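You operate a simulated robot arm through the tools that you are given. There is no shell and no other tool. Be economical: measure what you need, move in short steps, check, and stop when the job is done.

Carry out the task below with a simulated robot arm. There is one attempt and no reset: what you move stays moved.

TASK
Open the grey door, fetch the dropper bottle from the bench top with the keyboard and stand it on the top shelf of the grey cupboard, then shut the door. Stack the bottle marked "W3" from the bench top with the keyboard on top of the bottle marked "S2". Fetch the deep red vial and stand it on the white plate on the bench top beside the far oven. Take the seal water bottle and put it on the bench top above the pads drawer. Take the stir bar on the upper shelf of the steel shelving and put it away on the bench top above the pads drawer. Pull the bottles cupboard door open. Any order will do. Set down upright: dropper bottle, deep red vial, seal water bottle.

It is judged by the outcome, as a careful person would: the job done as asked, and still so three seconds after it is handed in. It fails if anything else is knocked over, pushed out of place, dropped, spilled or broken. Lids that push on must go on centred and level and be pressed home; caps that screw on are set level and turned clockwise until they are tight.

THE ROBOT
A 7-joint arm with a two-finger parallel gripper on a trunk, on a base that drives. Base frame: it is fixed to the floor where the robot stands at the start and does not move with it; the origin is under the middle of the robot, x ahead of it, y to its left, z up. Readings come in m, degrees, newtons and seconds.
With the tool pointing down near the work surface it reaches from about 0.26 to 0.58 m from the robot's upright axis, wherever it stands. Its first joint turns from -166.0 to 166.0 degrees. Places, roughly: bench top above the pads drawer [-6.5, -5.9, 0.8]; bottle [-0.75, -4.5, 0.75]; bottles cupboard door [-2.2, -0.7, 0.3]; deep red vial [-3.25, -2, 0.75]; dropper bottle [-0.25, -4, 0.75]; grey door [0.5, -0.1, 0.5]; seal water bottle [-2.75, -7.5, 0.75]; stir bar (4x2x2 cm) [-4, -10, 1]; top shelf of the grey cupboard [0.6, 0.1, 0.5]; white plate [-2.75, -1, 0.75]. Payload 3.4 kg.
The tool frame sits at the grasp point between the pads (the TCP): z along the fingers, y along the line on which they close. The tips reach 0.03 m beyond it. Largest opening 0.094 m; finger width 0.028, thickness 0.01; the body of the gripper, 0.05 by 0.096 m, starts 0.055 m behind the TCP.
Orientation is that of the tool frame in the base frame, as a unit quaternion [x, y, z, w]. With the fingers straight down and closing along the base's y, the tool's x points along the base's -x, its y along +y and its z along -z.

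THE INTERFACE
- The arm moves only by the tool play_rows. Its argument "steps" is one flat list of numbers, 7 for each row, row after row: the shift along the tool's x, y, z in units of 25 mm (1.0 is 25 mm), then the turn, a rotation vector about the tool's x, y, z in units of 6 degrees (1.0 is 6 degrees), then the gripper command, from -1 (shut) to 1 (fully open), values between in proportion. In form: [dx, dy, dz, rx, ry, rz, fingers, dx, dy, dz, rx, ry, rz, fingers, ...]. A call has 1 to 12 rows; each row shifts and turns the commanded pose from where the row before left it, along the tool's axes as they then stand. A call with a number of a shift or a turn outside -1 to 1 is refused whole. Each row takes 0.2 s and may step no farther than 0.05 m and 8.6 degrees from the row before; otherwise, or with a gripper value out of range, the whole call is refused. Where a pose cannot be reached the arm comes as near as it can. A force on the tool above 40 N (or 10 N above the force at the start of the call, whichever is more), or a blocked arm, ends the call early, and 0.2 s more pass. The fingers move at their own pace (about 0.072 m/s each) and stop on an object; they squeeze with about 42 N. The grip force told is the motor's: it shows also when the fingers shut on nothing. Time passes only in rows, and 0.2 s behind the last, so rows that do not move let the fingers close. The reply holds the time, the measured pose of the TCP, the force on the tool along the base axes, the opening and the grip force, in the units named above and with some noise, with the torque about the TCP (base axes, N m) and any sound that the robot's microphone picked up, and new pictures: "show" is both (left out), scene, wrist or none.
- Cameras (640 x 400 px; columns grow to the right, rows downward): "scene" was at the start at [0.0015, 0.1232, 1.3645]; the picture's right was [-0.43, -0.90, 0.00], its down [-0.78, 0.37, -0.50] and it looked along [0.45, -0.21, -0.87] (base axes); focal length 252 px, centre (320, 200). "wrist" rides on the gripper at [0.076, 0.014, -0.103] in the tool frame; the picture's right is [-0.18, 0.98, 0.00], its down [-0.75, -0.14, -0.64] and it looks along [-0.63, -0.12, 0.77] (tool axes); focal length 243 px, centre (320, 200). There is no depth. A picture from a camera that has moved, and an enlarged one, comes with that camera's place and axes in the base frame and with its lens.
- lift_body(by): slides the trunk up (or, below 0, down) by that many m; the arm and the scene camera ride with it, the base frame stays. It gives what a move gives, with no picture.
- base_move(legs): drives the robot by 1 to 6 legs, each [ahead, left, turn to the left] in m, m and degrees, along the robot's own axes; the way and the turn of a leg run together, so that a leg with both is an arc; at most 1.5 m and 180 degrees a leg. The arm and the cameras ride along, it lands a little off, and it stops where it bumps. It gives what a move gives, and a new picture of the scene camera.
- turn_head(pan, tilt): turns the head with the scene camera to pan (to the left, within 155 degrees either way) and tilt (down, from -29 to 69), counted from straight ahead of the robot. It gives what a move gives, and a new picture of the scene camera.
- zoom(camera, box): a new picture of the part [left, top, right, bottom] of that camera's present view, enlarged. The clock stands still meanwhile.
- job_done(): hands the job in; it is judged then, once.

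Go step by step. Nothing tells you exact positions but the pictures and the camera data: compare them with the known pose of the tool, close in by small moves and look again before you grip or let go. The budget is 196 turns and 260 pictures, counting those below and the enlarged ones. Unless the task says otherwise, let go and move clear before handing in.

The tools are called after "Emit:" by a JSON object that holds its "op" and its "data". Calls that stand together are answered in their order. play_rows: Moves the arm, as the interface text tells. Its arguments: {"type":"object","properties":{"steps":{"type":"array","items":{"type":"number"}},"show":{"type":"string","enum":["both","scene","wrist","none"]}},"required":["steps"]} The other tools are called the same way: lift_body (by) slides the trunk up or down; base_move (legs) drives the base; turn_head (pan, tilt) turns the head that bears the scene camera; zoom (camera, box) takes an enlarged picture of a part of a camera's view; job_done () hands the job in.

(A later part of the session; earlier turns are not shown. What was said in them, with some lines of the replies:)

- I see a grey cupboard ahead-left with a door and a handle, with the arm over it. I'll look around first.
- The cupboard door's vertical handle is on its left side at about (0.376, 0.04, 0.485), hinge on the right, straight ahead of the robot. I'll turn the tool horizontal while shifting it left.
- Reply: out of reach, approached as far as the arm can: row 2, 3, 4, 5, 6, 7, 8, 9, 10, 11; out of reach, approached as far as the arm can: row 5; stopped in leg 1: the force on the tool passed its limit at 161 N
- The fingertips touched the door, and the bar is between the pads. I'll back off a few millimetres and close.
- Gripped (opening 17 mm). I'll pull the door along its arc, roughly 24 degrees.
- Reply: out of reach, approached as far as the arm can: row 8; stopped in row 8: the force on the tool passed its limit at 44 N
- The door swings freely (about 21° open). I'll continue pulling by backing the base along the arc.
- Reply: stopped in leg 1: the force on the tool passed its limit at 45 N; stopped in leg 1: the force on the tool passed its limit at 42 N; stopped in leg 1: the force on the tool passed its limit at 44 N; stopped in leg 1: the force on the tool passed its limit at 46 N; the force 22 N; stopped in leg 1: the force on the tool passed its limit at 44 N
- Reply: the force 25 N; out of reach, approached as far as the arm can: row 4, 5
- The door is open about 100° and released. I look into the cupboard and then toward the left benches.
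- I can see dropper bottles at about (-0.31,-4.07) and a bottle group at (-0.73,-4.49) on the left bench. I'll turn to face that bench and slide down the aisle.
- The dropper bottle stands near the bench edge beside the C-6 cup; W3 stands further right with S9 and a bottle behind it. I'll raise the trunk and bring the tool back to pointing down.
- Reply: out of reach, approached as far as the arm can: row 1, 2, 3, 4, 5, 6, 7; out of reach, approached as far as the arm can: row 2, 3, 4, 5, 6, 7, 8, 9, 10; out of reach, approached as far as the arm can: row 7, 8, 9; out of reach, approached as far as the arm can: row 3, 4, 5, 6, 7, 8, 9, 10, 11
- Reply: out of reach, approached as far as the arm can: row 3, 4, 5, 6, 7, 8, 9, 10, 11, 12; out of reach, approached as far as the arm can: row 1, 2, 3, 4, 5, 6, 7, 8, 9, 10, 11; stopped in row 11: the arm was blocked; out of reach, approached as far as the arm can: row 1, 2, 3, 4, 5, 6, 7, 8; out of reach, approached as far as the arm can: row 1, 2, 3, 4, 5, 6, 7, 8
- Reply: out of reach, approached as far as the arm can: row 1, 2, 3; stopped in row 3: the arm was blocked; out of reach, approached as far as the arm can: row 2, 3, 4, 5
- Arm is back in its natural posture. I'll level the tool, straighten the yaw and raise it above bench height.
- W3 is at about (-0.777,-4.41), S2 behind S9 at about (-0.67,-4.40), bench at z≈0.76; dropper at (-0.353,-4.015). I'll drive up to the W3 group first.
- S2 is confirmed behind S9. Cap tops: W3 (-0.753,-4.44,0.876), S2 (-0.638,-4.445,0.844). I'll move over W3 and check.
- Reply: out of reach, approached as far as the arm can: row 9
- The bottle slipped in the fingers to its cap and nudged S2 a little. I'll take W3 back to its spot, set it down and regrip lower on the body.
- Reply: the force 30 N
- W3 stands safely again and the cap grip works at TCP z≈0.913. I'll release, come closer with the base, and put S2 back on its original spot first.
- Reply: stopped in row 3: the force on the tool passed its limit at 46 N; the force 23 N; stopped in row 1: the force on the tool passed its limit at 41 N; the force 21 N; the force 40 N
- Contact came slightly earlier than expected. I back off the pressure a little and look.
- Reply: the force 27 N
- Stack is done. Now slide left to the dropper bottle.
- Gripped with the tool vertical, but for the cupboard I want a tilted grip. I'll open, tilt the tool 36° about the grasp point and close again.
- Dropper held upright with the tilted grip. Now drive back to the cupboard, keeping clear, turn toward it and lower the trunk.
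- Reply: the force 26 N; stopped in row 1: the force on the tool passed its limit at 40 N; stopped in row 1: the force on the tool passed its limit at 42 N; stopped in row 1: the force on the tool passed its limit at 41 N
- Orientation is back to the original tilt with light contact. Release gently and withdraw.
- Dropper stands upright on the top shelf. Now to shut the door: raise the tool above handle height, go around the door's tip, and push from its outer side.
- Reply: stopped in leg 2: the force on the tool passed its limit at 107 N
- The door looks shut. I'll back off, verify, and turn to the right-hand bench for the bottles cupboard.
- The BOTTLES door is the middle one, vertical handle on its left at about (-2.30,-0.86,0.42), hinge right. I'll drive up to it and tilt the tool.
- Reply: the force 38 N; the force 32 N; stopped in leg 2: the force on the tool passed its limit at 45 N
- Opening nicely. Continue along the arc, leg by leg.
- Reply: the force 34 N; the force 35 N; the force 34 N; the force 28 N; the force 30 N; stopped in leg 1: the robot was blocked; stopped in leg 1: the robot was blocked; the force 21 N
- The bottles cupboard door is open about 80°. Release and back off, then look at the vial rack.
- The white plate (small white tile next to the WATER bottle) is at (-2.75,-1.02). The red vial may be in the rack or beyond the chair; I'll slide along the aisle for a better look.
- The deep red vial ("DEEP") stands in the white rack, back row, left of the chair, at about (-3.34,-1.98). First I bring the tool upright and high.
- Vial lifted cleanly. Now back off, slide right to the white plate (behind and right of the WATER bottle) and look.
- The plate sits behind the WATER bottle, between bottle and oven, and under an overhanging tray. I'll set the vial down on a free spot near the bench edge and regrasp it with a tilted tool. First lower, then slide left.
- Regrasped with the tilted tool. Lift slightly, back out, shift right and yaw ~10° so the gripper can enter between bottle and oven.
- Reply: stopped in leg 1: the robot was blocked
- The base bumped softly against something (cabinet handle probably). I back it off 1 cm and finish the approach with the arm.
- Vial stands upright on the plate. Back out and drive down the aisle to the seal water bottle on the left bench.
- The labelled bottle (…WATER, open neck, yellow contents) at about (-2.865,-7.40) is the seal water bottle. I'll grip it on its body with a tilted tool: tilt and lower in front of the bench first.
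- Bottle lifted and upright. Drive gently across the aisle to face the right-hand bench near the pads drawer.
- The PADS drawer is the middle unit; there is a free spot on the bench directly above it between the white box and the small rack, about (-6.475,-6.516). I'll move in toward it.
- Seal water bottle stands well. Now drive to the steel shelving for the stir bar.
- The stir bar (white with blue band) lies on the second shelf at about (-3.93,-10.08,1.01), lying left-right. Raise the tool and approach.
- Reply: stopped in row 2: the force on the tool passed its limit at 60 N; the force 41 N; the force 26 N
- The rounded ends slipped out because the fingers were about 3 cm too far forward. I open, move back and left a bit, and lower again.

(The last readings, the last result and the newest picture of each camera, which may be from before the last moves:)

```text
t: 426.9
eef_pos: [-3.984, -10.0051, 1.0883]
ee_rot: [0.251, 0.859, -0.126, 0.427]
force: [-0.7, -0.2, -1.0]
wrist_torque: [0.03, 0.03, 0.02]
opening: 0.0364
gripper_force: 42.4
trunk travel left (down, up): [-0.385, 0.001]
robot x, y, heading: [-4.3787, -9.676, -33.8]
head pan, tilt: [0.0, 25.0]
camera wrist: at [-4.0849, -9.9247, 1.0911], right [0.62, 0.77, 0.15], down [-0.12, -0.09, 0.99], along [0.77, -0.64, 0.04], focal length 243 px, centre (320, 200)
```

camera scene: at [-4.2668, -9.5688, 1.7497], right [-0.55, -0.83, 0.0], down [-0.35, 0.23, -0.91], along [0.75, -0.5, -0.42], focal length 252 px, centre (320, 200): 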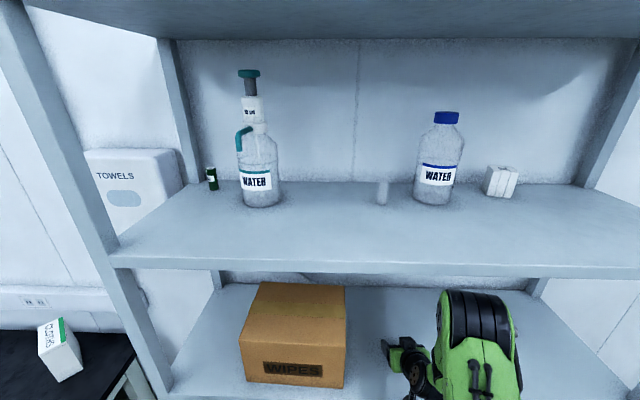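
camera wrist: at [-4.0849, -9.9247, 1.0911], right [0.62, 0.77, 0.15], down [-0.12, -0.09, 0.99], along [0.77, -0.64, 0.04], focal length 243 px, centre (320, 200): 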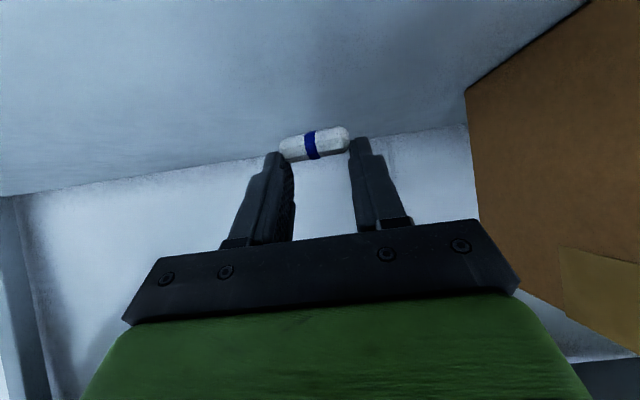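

Stir bar is held. Drive back to the pads bench (gently).

Emit:
{"op": "base_move", "data": {"legs": [[-0.9, 0, 0], [0, 0, 90], [0, 0, 90], [0, -1.3, 0], [1.2, 0, 0], [0.42, 0, 0]]}}

Emit:
{"op": "lift_body", "data": {"by": -0.2}}

Emit:
{"op": "turn_head", "data": {"pan": 0, "tilt": 50}}

Emit:
{"op": "play_rows", "data": {"steps": [0, 0, 0, 0, 0, 0, -1], "show": "wrist"}}

```text
t: 453.1
eef_pos: [-6.2055, -6.9102, 1.0895]
ee_rot: [0.861, -0.246, -0.428, -0.123]
force: [0.2, 0.2, -0.8]
wrist_torque: [0.02, -0.01, 0.0]
opening: 0.0381
gripper_force: 41.6
trunk travel left (down, up): [-0.385, 0.001]
robot x, y, heading: [-5.8058, -7.2318, 147.0]
head pan, tilt: [0.0, 25.0]
camera scene: at [-5.9133, -7.3442, 1.7497], right [0.54, 0.84, 0.0], down [0.36, -0.23, -0.91], along [-0.76, 0.49, -0.42], focal length 252 px, centre (320, 200)
```

scene: 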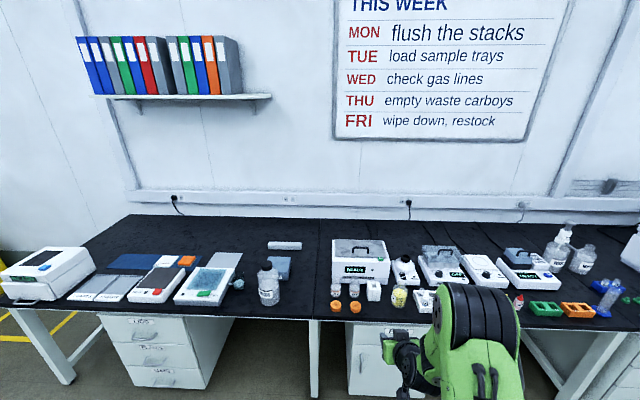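

```text
t: 455.3
eef_pos: [-6.2038, -6.9104, 0.8905]
ee_rot: [0.861, -0.246, -0.428, -0.123]
force: [-0.3, 0.2, -0.3]
wrist_torque: [-0.01, 0.05, 0.03]
opening: 0.0379
gripper_force: 41.6
trunk travel left (down, up): [-0.185, 0.201]
robot x, y, heading: [-5.8061, -7.2321, 147.0]
head pan, tilt: [0.0, 25.0]
```

```text
t: 456.2
eef_pos: [-6.2045, -6.9095, 0.891]
ee_rot: [0.861, -0.247, -0.428, -0.123]
force: [0.3, -0.2, -0.7]
wrist_torque: [0.02, -0.04, 0.01]
opening: 0.0383
gripper_force: 42.2
trunk travel left (down, up): [-0.185, 0.201]
robot x, y, heading: [-5.8048, -7.2353, 147.2]
head pan, tilt: [0.0, 50.0]
camera scene: at [-5.9001, -7.3527, 1.513], right [0.54, 0.84, 0.0], down [0.64, -0.42, -0.64], along [-0.54, 0.35, -0.77], focal length 252 px, centre (320, 200)
```

scene: 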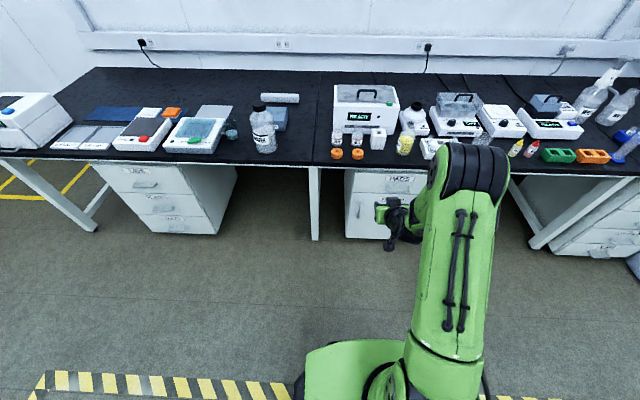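

```text
t: 456.6
eef_pos: [-6.2042, -6.9117, 0.8895]
ee_rot: [0.861, -0.247, -0.428, -0.124]
force: [-0.5, 0.4, -0.1]
wrist_torque: [-0.02, 0.02, 0.02]
opening: 0.0381
gripper_force: 41.1
trunk travel left (down, up): [-0.185, 0.201]
robot x, y, heading: [-5.8034, -7.2309, 146.9]
head pan, tilt: [0.0, 50.0]
camera wrist: at [-6.1042, -6.9912, 0.8917], right [-0.62, -0.77, 0.15], down [0.12, 0.09, 0.99], along [-0.78, 0.63, 0.04], focal length 243 px, centre (320, 200)
```

wrist: 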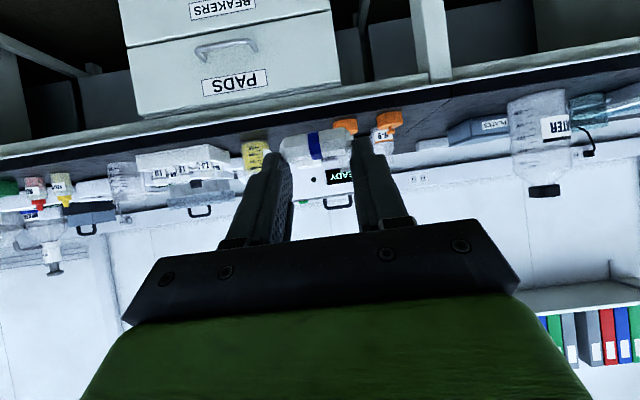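

Emit:
{"op": "zoom", "data": {"camera": "scene", "box": [315, 70, 455, 190]}}

```text
3.33 times, centred on (385, 130) of scene
camera zoom: at [-5.9, -7.3528, 1.5129], right [0.54, 0.84, 0.0], down [0.64, -0.42, -0.64], along [-0.54, 0.35, -0.77], focal length 841 px, centre (103, 433)
```

zoom: 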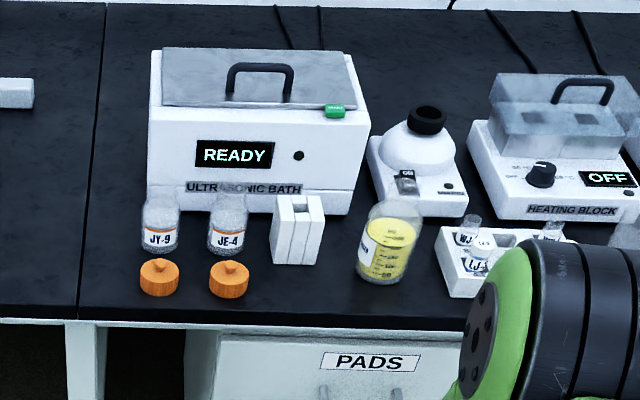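

Emit:
{"op": "base_move", "data": {"legs": [[0, -0.068, 0], [0.365, 0, 0]]}}

Emit:
{"op": "play_rows", "data": {"steps": [0.81, 0, 0.59, 0, 0, 0, -1, 0.81, 0, 0.59, 0, 0, 0, -1, 0.65, 0, 0.47, 0, 0, 0, -1], "show": "wrist"}}

Emit:
{"op": "zoom", "data": {"camera": "scene", "box": [290, 110, 450, 240]}}

```text
t: 459.5
eef_pos: [-6.4704, -6.65, 0.8912]
ee_rot: [0.86, -0.249, -0.427, -0.125]
force: [0.0, -0.3, -0.1]
wrist_torque: [0.0, 0.04, 0.01]
opening: 0.0381
gripper_force: 40.9
trunk travel left (down, up): [-0.185, 0.201]
robot x, y, heading: [-6.0692, -6.9792, 146.9]
head pan, tilt: [0.0, 50.0]
camera scene: at [-6.169, -7.0948, 1.5129], right [0.55, 0.84, 0.0], down [0.64, -0.42, -0.64], along [-0.54, 0.35, -0.77], focal length 252 px, centre (320, 200)
```

scene: 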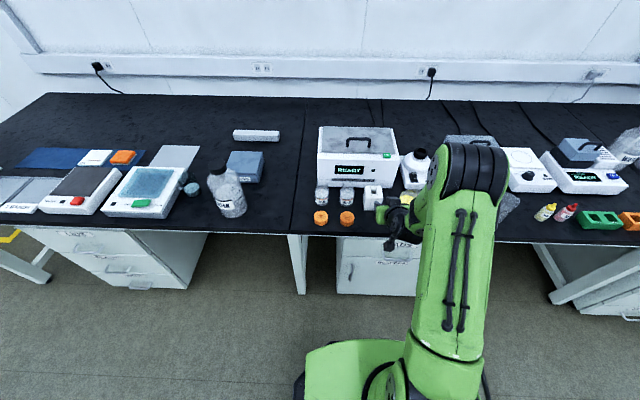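

```text
t: 460.3
eef_pos: [-6.4703, -6.653, 0.8199]
ee_rot: [0.86, -0.25, -0.427, -0.125]
force: [-0.4, -0.6, 0.3]
wrist_torque: [-0.02, 0.02, -0.01]
opening: 0.0382
gripper_force: 42.3
trunk travel left (down, up): [-0.185, 0.201]
robot x, y, heading: [-6.0745, -6.9779, 146.6]
head pan, tilt: [0.0, 50.0]
camera wrist: at [-6.3704, -6.7328, 0.8216], right [-0.62, -0.77, 0.15], down [0.12, 0.09, 0.99], along [-0.77, 0.63, 0.04], focal length 243 px, centre (320, 200)
```

wrist: 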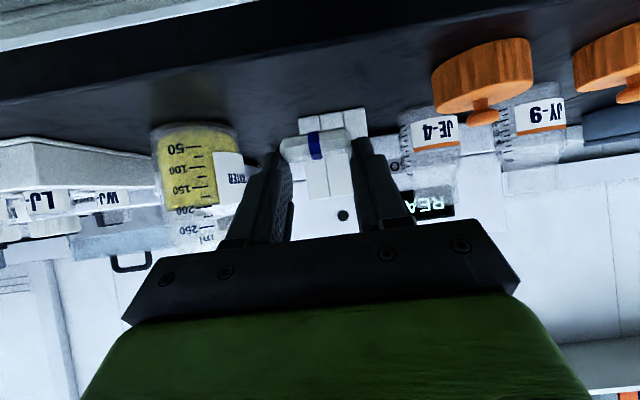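

```text
3.08 times, centred on (370, 175) of scene
camera zoom: at [-6.1683, -7.0951, 1.5129], right [0.55, 0.84, 0.0], down [0.64, -0.42, -0.64], along [-0.54, 0.35, -0.77], focal length 776 px, centre (166, 277)
```

zoom: 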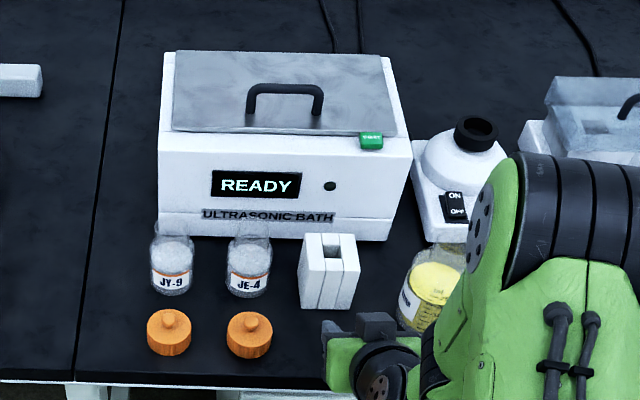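

Emit:
{"op": "play_rows", "data": {"steps": [0.55, 0, 0.4, 0, 0, 0, -1], "show": "none"}}

Emit:
{"op": "play_rows", "data": {"steps": [0.1, 0, 0.075, 0, 0, 0, -1], "show": "none"}}

Emit:
{"op": "play_rows", "data": {"steps": [0.1, 0, 0.075, 0, 0, 0, -1], "show": "wrist"}}

```text
t: 460.7
eef_pos: [-6.4687, -6.652, 0.8032]
ee_rot: [0.861, -0.249, -0.427, -0.124]
force: [0.8, -0.1, -0.4]
wrist_torque: [0.04, 0.02, -0.02]
opening: 0.0382
gripper_force: 42.2
trunk travel left (down, up): [-0.185, 0.201]
robot x, y, heading: [-6.072, -6.9783, 146.8]
head pan, tilt: [0.0, 50.0]
```

```text
t: 461.1
eef_pos: [-6.4679, -6.6518, 0.8004]
ee_rot: [0.86, -0.249, -0.427, -0.125]
force: [-0.4, -0.3, 0.7]
wrist_torque: [0.01, -0.04, 0.01]
opening: 0.0381
gripper_force: 42.5
trunk travel left (down, up): [-0.185, 0.201]
robot x, y, heading: [-6.0722, -6.9748, 146.8]
head pan, tilt: [0.0, 50.0]
```

```text
t: 461.5
eef_pos: [-6.4698, -6.6525, 0.7968]
ee_rot: [0.86, -0.249, -0.428, -0.125]
force: [-0.2, 0.6, 0.5]
wrist_torque: [-0.02, 0.02, -0.03]
opening: 0.0382
gripper_force: 41.7
trunk travel left (down, up): [-0.185, 0.201]
robot x, y, heading: [-6.0747, -6.9772, 146.6]
head pan, tilt: [0.0, 50.0]
camera wrist: at [-6.3694, -6.7334, 0.7983], right [-0.62, -0.77, 0.15], down [0.12, 0.09, 0.99], along [-0.78, 0.63, 0.04], focal length 243 px, centre (320, 200)
```

wrist: 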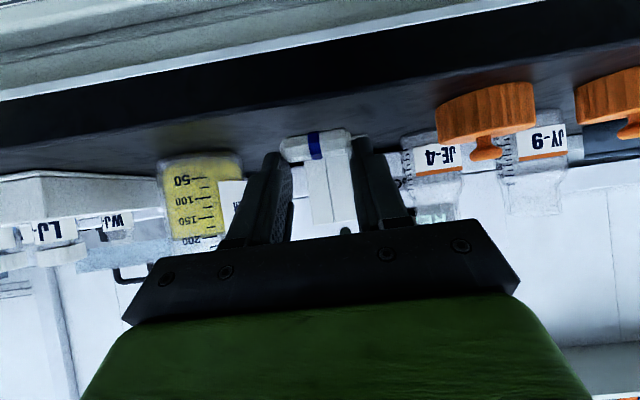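

Emit:
{"op": "play_rows", "data": {"steps": [0.08, 0, 0.06, 0, 0, 0, -1], "show": "none"}}

Emit:
{"op": "play_rows", "data": {"steps": [0.08, 0, 0.06, 0, 0, 0, -1], "show": "none"}}

```text
t: 461.9
eef_pos: [-6.4681, -6.6519, 0.7944]
ee_rot: [0.86, -0.25, -0.427, -0.125]
force: [0.6, -0.1, -0.6]
wrist_torque: [-0.05, -0.03, 0.04]
opening: 0.0381
gripper_force: 41.5
trunk travel left (down, up): [-0.185, 0.201]
robot x, y, heading: [-6.0711, -6.9798, 146.9]
head pan, tilt: [0.0, 50.0]
```

```text
t: 462.3
eef_pos: [-6.4682, -6.6517, 0.7918]
ee_rot: [0.86, -0.249, -0.428, -0.124]
force: [0.5, -0.6, 0.6]
wrist_torque: [0.0, -0.04, 0.01]
opening: 0.038
gripper_force: 42.3
trunk travel left (down, up): [-0.185, 0.201]
robot x, y, heading: [-6.0706, -6.9797, 146.7]
head pan, tilt: [0.0, 50.0]
```

Emit:
{"op": "play_rows", "data": {"steps": [0.07, 0, 0.05, 0, 0, 0, -1], "show": "wrist"}}

```text
t: 462.7
eef_pos: [-6.468, -6.6531, 0.7902]
ee_rot: [0.86, -0.249, -0.428, -0.125]
force: [0.2, 0.1, 0.3]
wrist_torque: [-0.02, 0.02, -0.02]
opening: 0.0381
gripper_force: 42.1
trunk travel left (down, up): [-0.185, 0.201]
robot x, y, heading: [-6.0714, -6.977, 146.6]
head pan, tilt: [0.0, 50.0]
camera wrist: at [-6.3686, -6.7338, 0.7908], right [-0.62, -0.77, 0.15], down [0.12, 0.09, 0.99], along [-0.78, 0.63, 0.04], focal length 243 px, centre (320, 200)
```

wrist: 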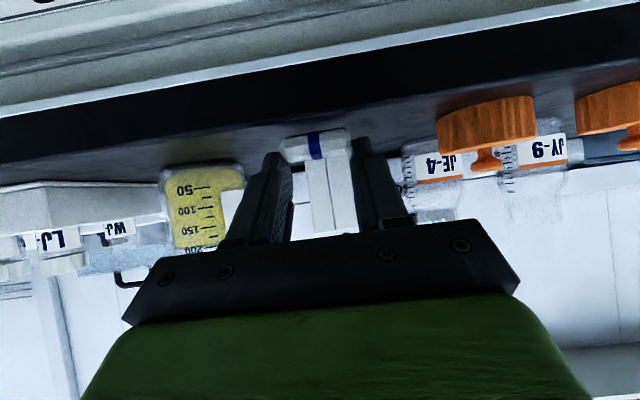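

Emit:
{"op": "play_rows", "data": {"steps": [0.08, 0, 0.06, 0, 0, 0, -1], "show": "none"}}

Emit:
{"op": "play_rows", "data": {"steps": [0.08, 0, 0.06, 0, 0, 0, -1], "show": "none"}}

```text
t: 463.1
eef_pos: [-6.4677, -6.6527, 0.7867]
ee_rot: [0.86, -0.249, -0.427, -0.125]
force: [0.5, -0.3, -0.5]
wrist_torque: [-0.02, -0.02, -0.02]
opening: 0.038
gripper_force: 42.2
trunk travel left (down, up): [-0.185, 0.201]
robot x, y, heading: [-6.0721, -6.9761, 146.7]
head pan, tilt: [0.0, 50.0]
```

```text
t: 463.5
eef_pos: [-6.468, -6.6515, 0.7858]
ee_rot: [0.859, -0.248, -0.43, -0.124]
force: [1.5, -1.8, 11.9]
wrist_torque: [-0.01, 0.12, 0.02]
opening: 0.0383
gripper_force: 41.6
trunk travel left (down, up): [-0.185, 0.201]
robot x, y, heading: [-6.0715, -6.9828, 146.6]
head pan, tilt: [0.0, 50.0]
```

Contact felt. Release and withdraw along the tool axis.

Emit:
{"op": "play_rows", "data": {"steps": [0, 0, 0, 0, 0, 0, 0, 0, 0, 0, 0, 0, 0, 0.3, 0, 0, 0, 0, 0, 0, 0.3, -0.24, 0, -0.18, 0, 0, 0, 0.3, -0.2, 0, -0.9, 0, 0, 0, 0.3, -0.2, 0, -0.9, 0, 0, 0, 0.3, 0, 0, -0.9, 0, 0, 0, 0.3], "show": "wrist"}}

Emit:
{"op": "base_move", "data": {"legs": [[-0.4, 0, 0]]}}

Emit:
{"op": "zoom", "data": {"camera": "scene", "box": [300, 70, 440, 190]}}

```text
t: 465.1
eef_pos: [-6.4278, -6.6792, 0.8405]
ee_rot: [0.86, -0.248, -0.428, -0.123]
force: [-0.7, 0.2, -0.2]
wrist_torque: [0.01, -0.02, 0.02]
opening: 0.061
gripper_force: 0.1
trunk travel left (down, up): [-0.185, 0.201]
robot x, y, heading: [-6.0716, -6.9788, 146.7]
head pan, tilt: [0.0, 50.0]
camera wrist: at [-6.3279, -6.7594, 0.8419], right [-0.62, -0.77, 0.15], down [0.12, 0.09, 0.99], along [-0.78, 0.63, 0.04], focal length 243 px, centre (320, 200)
```

wrist: 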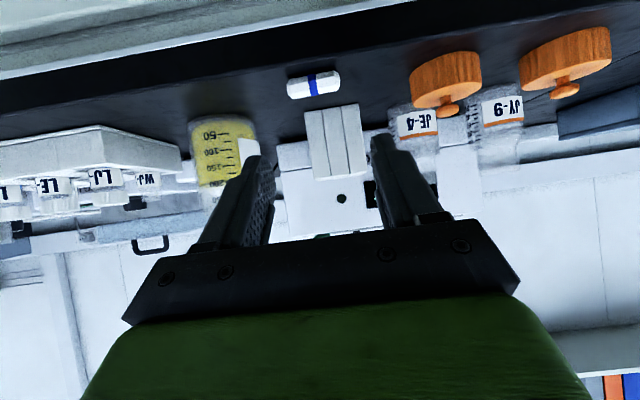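

```text
t: 467.6
eef_pos: [-6.0856, -6.9033, 0.8406]
ee_rot: [0.86, -0.249, -0.427, -0.124]
force: [-0.6, 0.8, 0.7]
wrist_torque: [0.02, -0.02, -0.06]
opening: 0.0611
gripper_force: 0.0
trunk travel left (down, up): [-0.185, 0.201]
robot x, y, heading: [-5.7311, -7.2054, 147.0]
head pan, tilt: [0.0, 50.0]
camera scene: at [-5.8237, -7.321, 1.513], right [0.55, 0.84, 0.0], down [0.64, -0.42, -0.64], along [-0.54, 0.35, -0.77], focal length 252 px, centre (320, 200)
```

scene: 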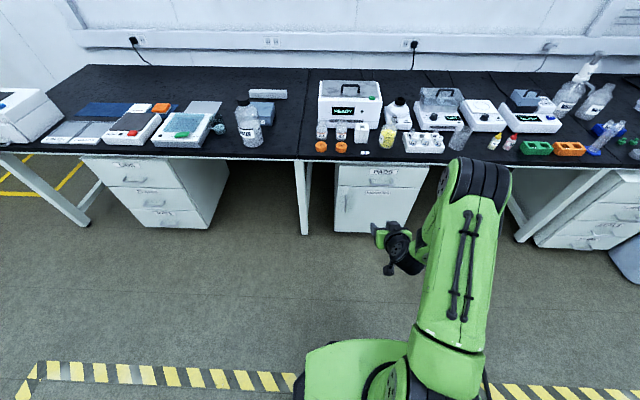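

```text
3.33 times, centred on (370, 130) of scene
camera zoom: at [-5.8237, -7.321, 1.513], right [0.55, 0.84, 0.0], down [0.64, -0.42, -0.64], along [-0.54, 0.35, -0.77], focal length 841 px, centre (153, 433)
```

zoom: 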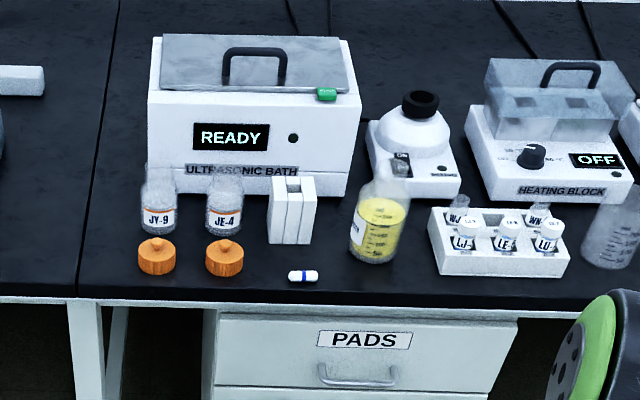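

Both items rest on the pads bench. One quick check of the bottle's label before handing in.

Emit:
{"op": "zoom", "data": {"camera": "scene", "box": [372, 118, 404, 154]}}

```text
11.11 times, centred on (388, 136) of scene
camera zoom: at [-5.8237, -7.321, 1.513], right [0.55, 0.84, 0.0], down [0.64, -0.42, -0.64], along [-0.54, 0.35, -0.77], focal length 2804 px, centre (-436, 911)
```

zoom: 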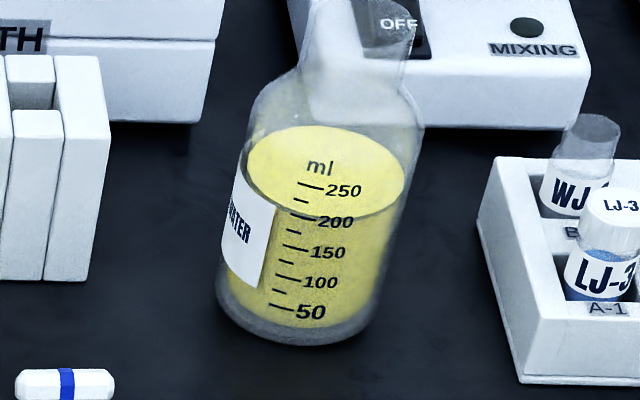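

The label ends in "WATER" and the bottle came from the stated place, so I take it to be the seal water bottle. All the jobs are done, so I'm handing in.

Emit:
{"op": "job_done", "data": {}}

```text
The job is handed in.
```

I finished all six jobs and handed them in; the gripper is clear.

- **Dropper bottle:** it stands upright on the top shelf of the grey cupboard, and the door is shut.
- **W3 on S2:** W3 is stacked on S2. W3 slipped in the gripper on the first try and pushed S2 about 4 cm, so I put S2 back to within a few millimetres of its first spot before stacking.
- **Deep red vial:** it stands upright on the white plate beside the far oven.
- **Seal water bottle:** it stands upright on the bench above the pads drawer. I could only read "WATER" on its label, so I picked it by the position you gave.
- **Stir bar:** it lies on the same bench, in front of the bottle.
- **Bottles cupboard door:** it is open about 80°.

There were also a few bumps:

- The gripper pressed on the grey door when I reached for its handle (161 N) and when I shut it (107 N).
- The base stopped against something near the oven bench, most likely a cabinet handle.

I saw no damage from the bumps, and I saw nothing knocked over or spilled.
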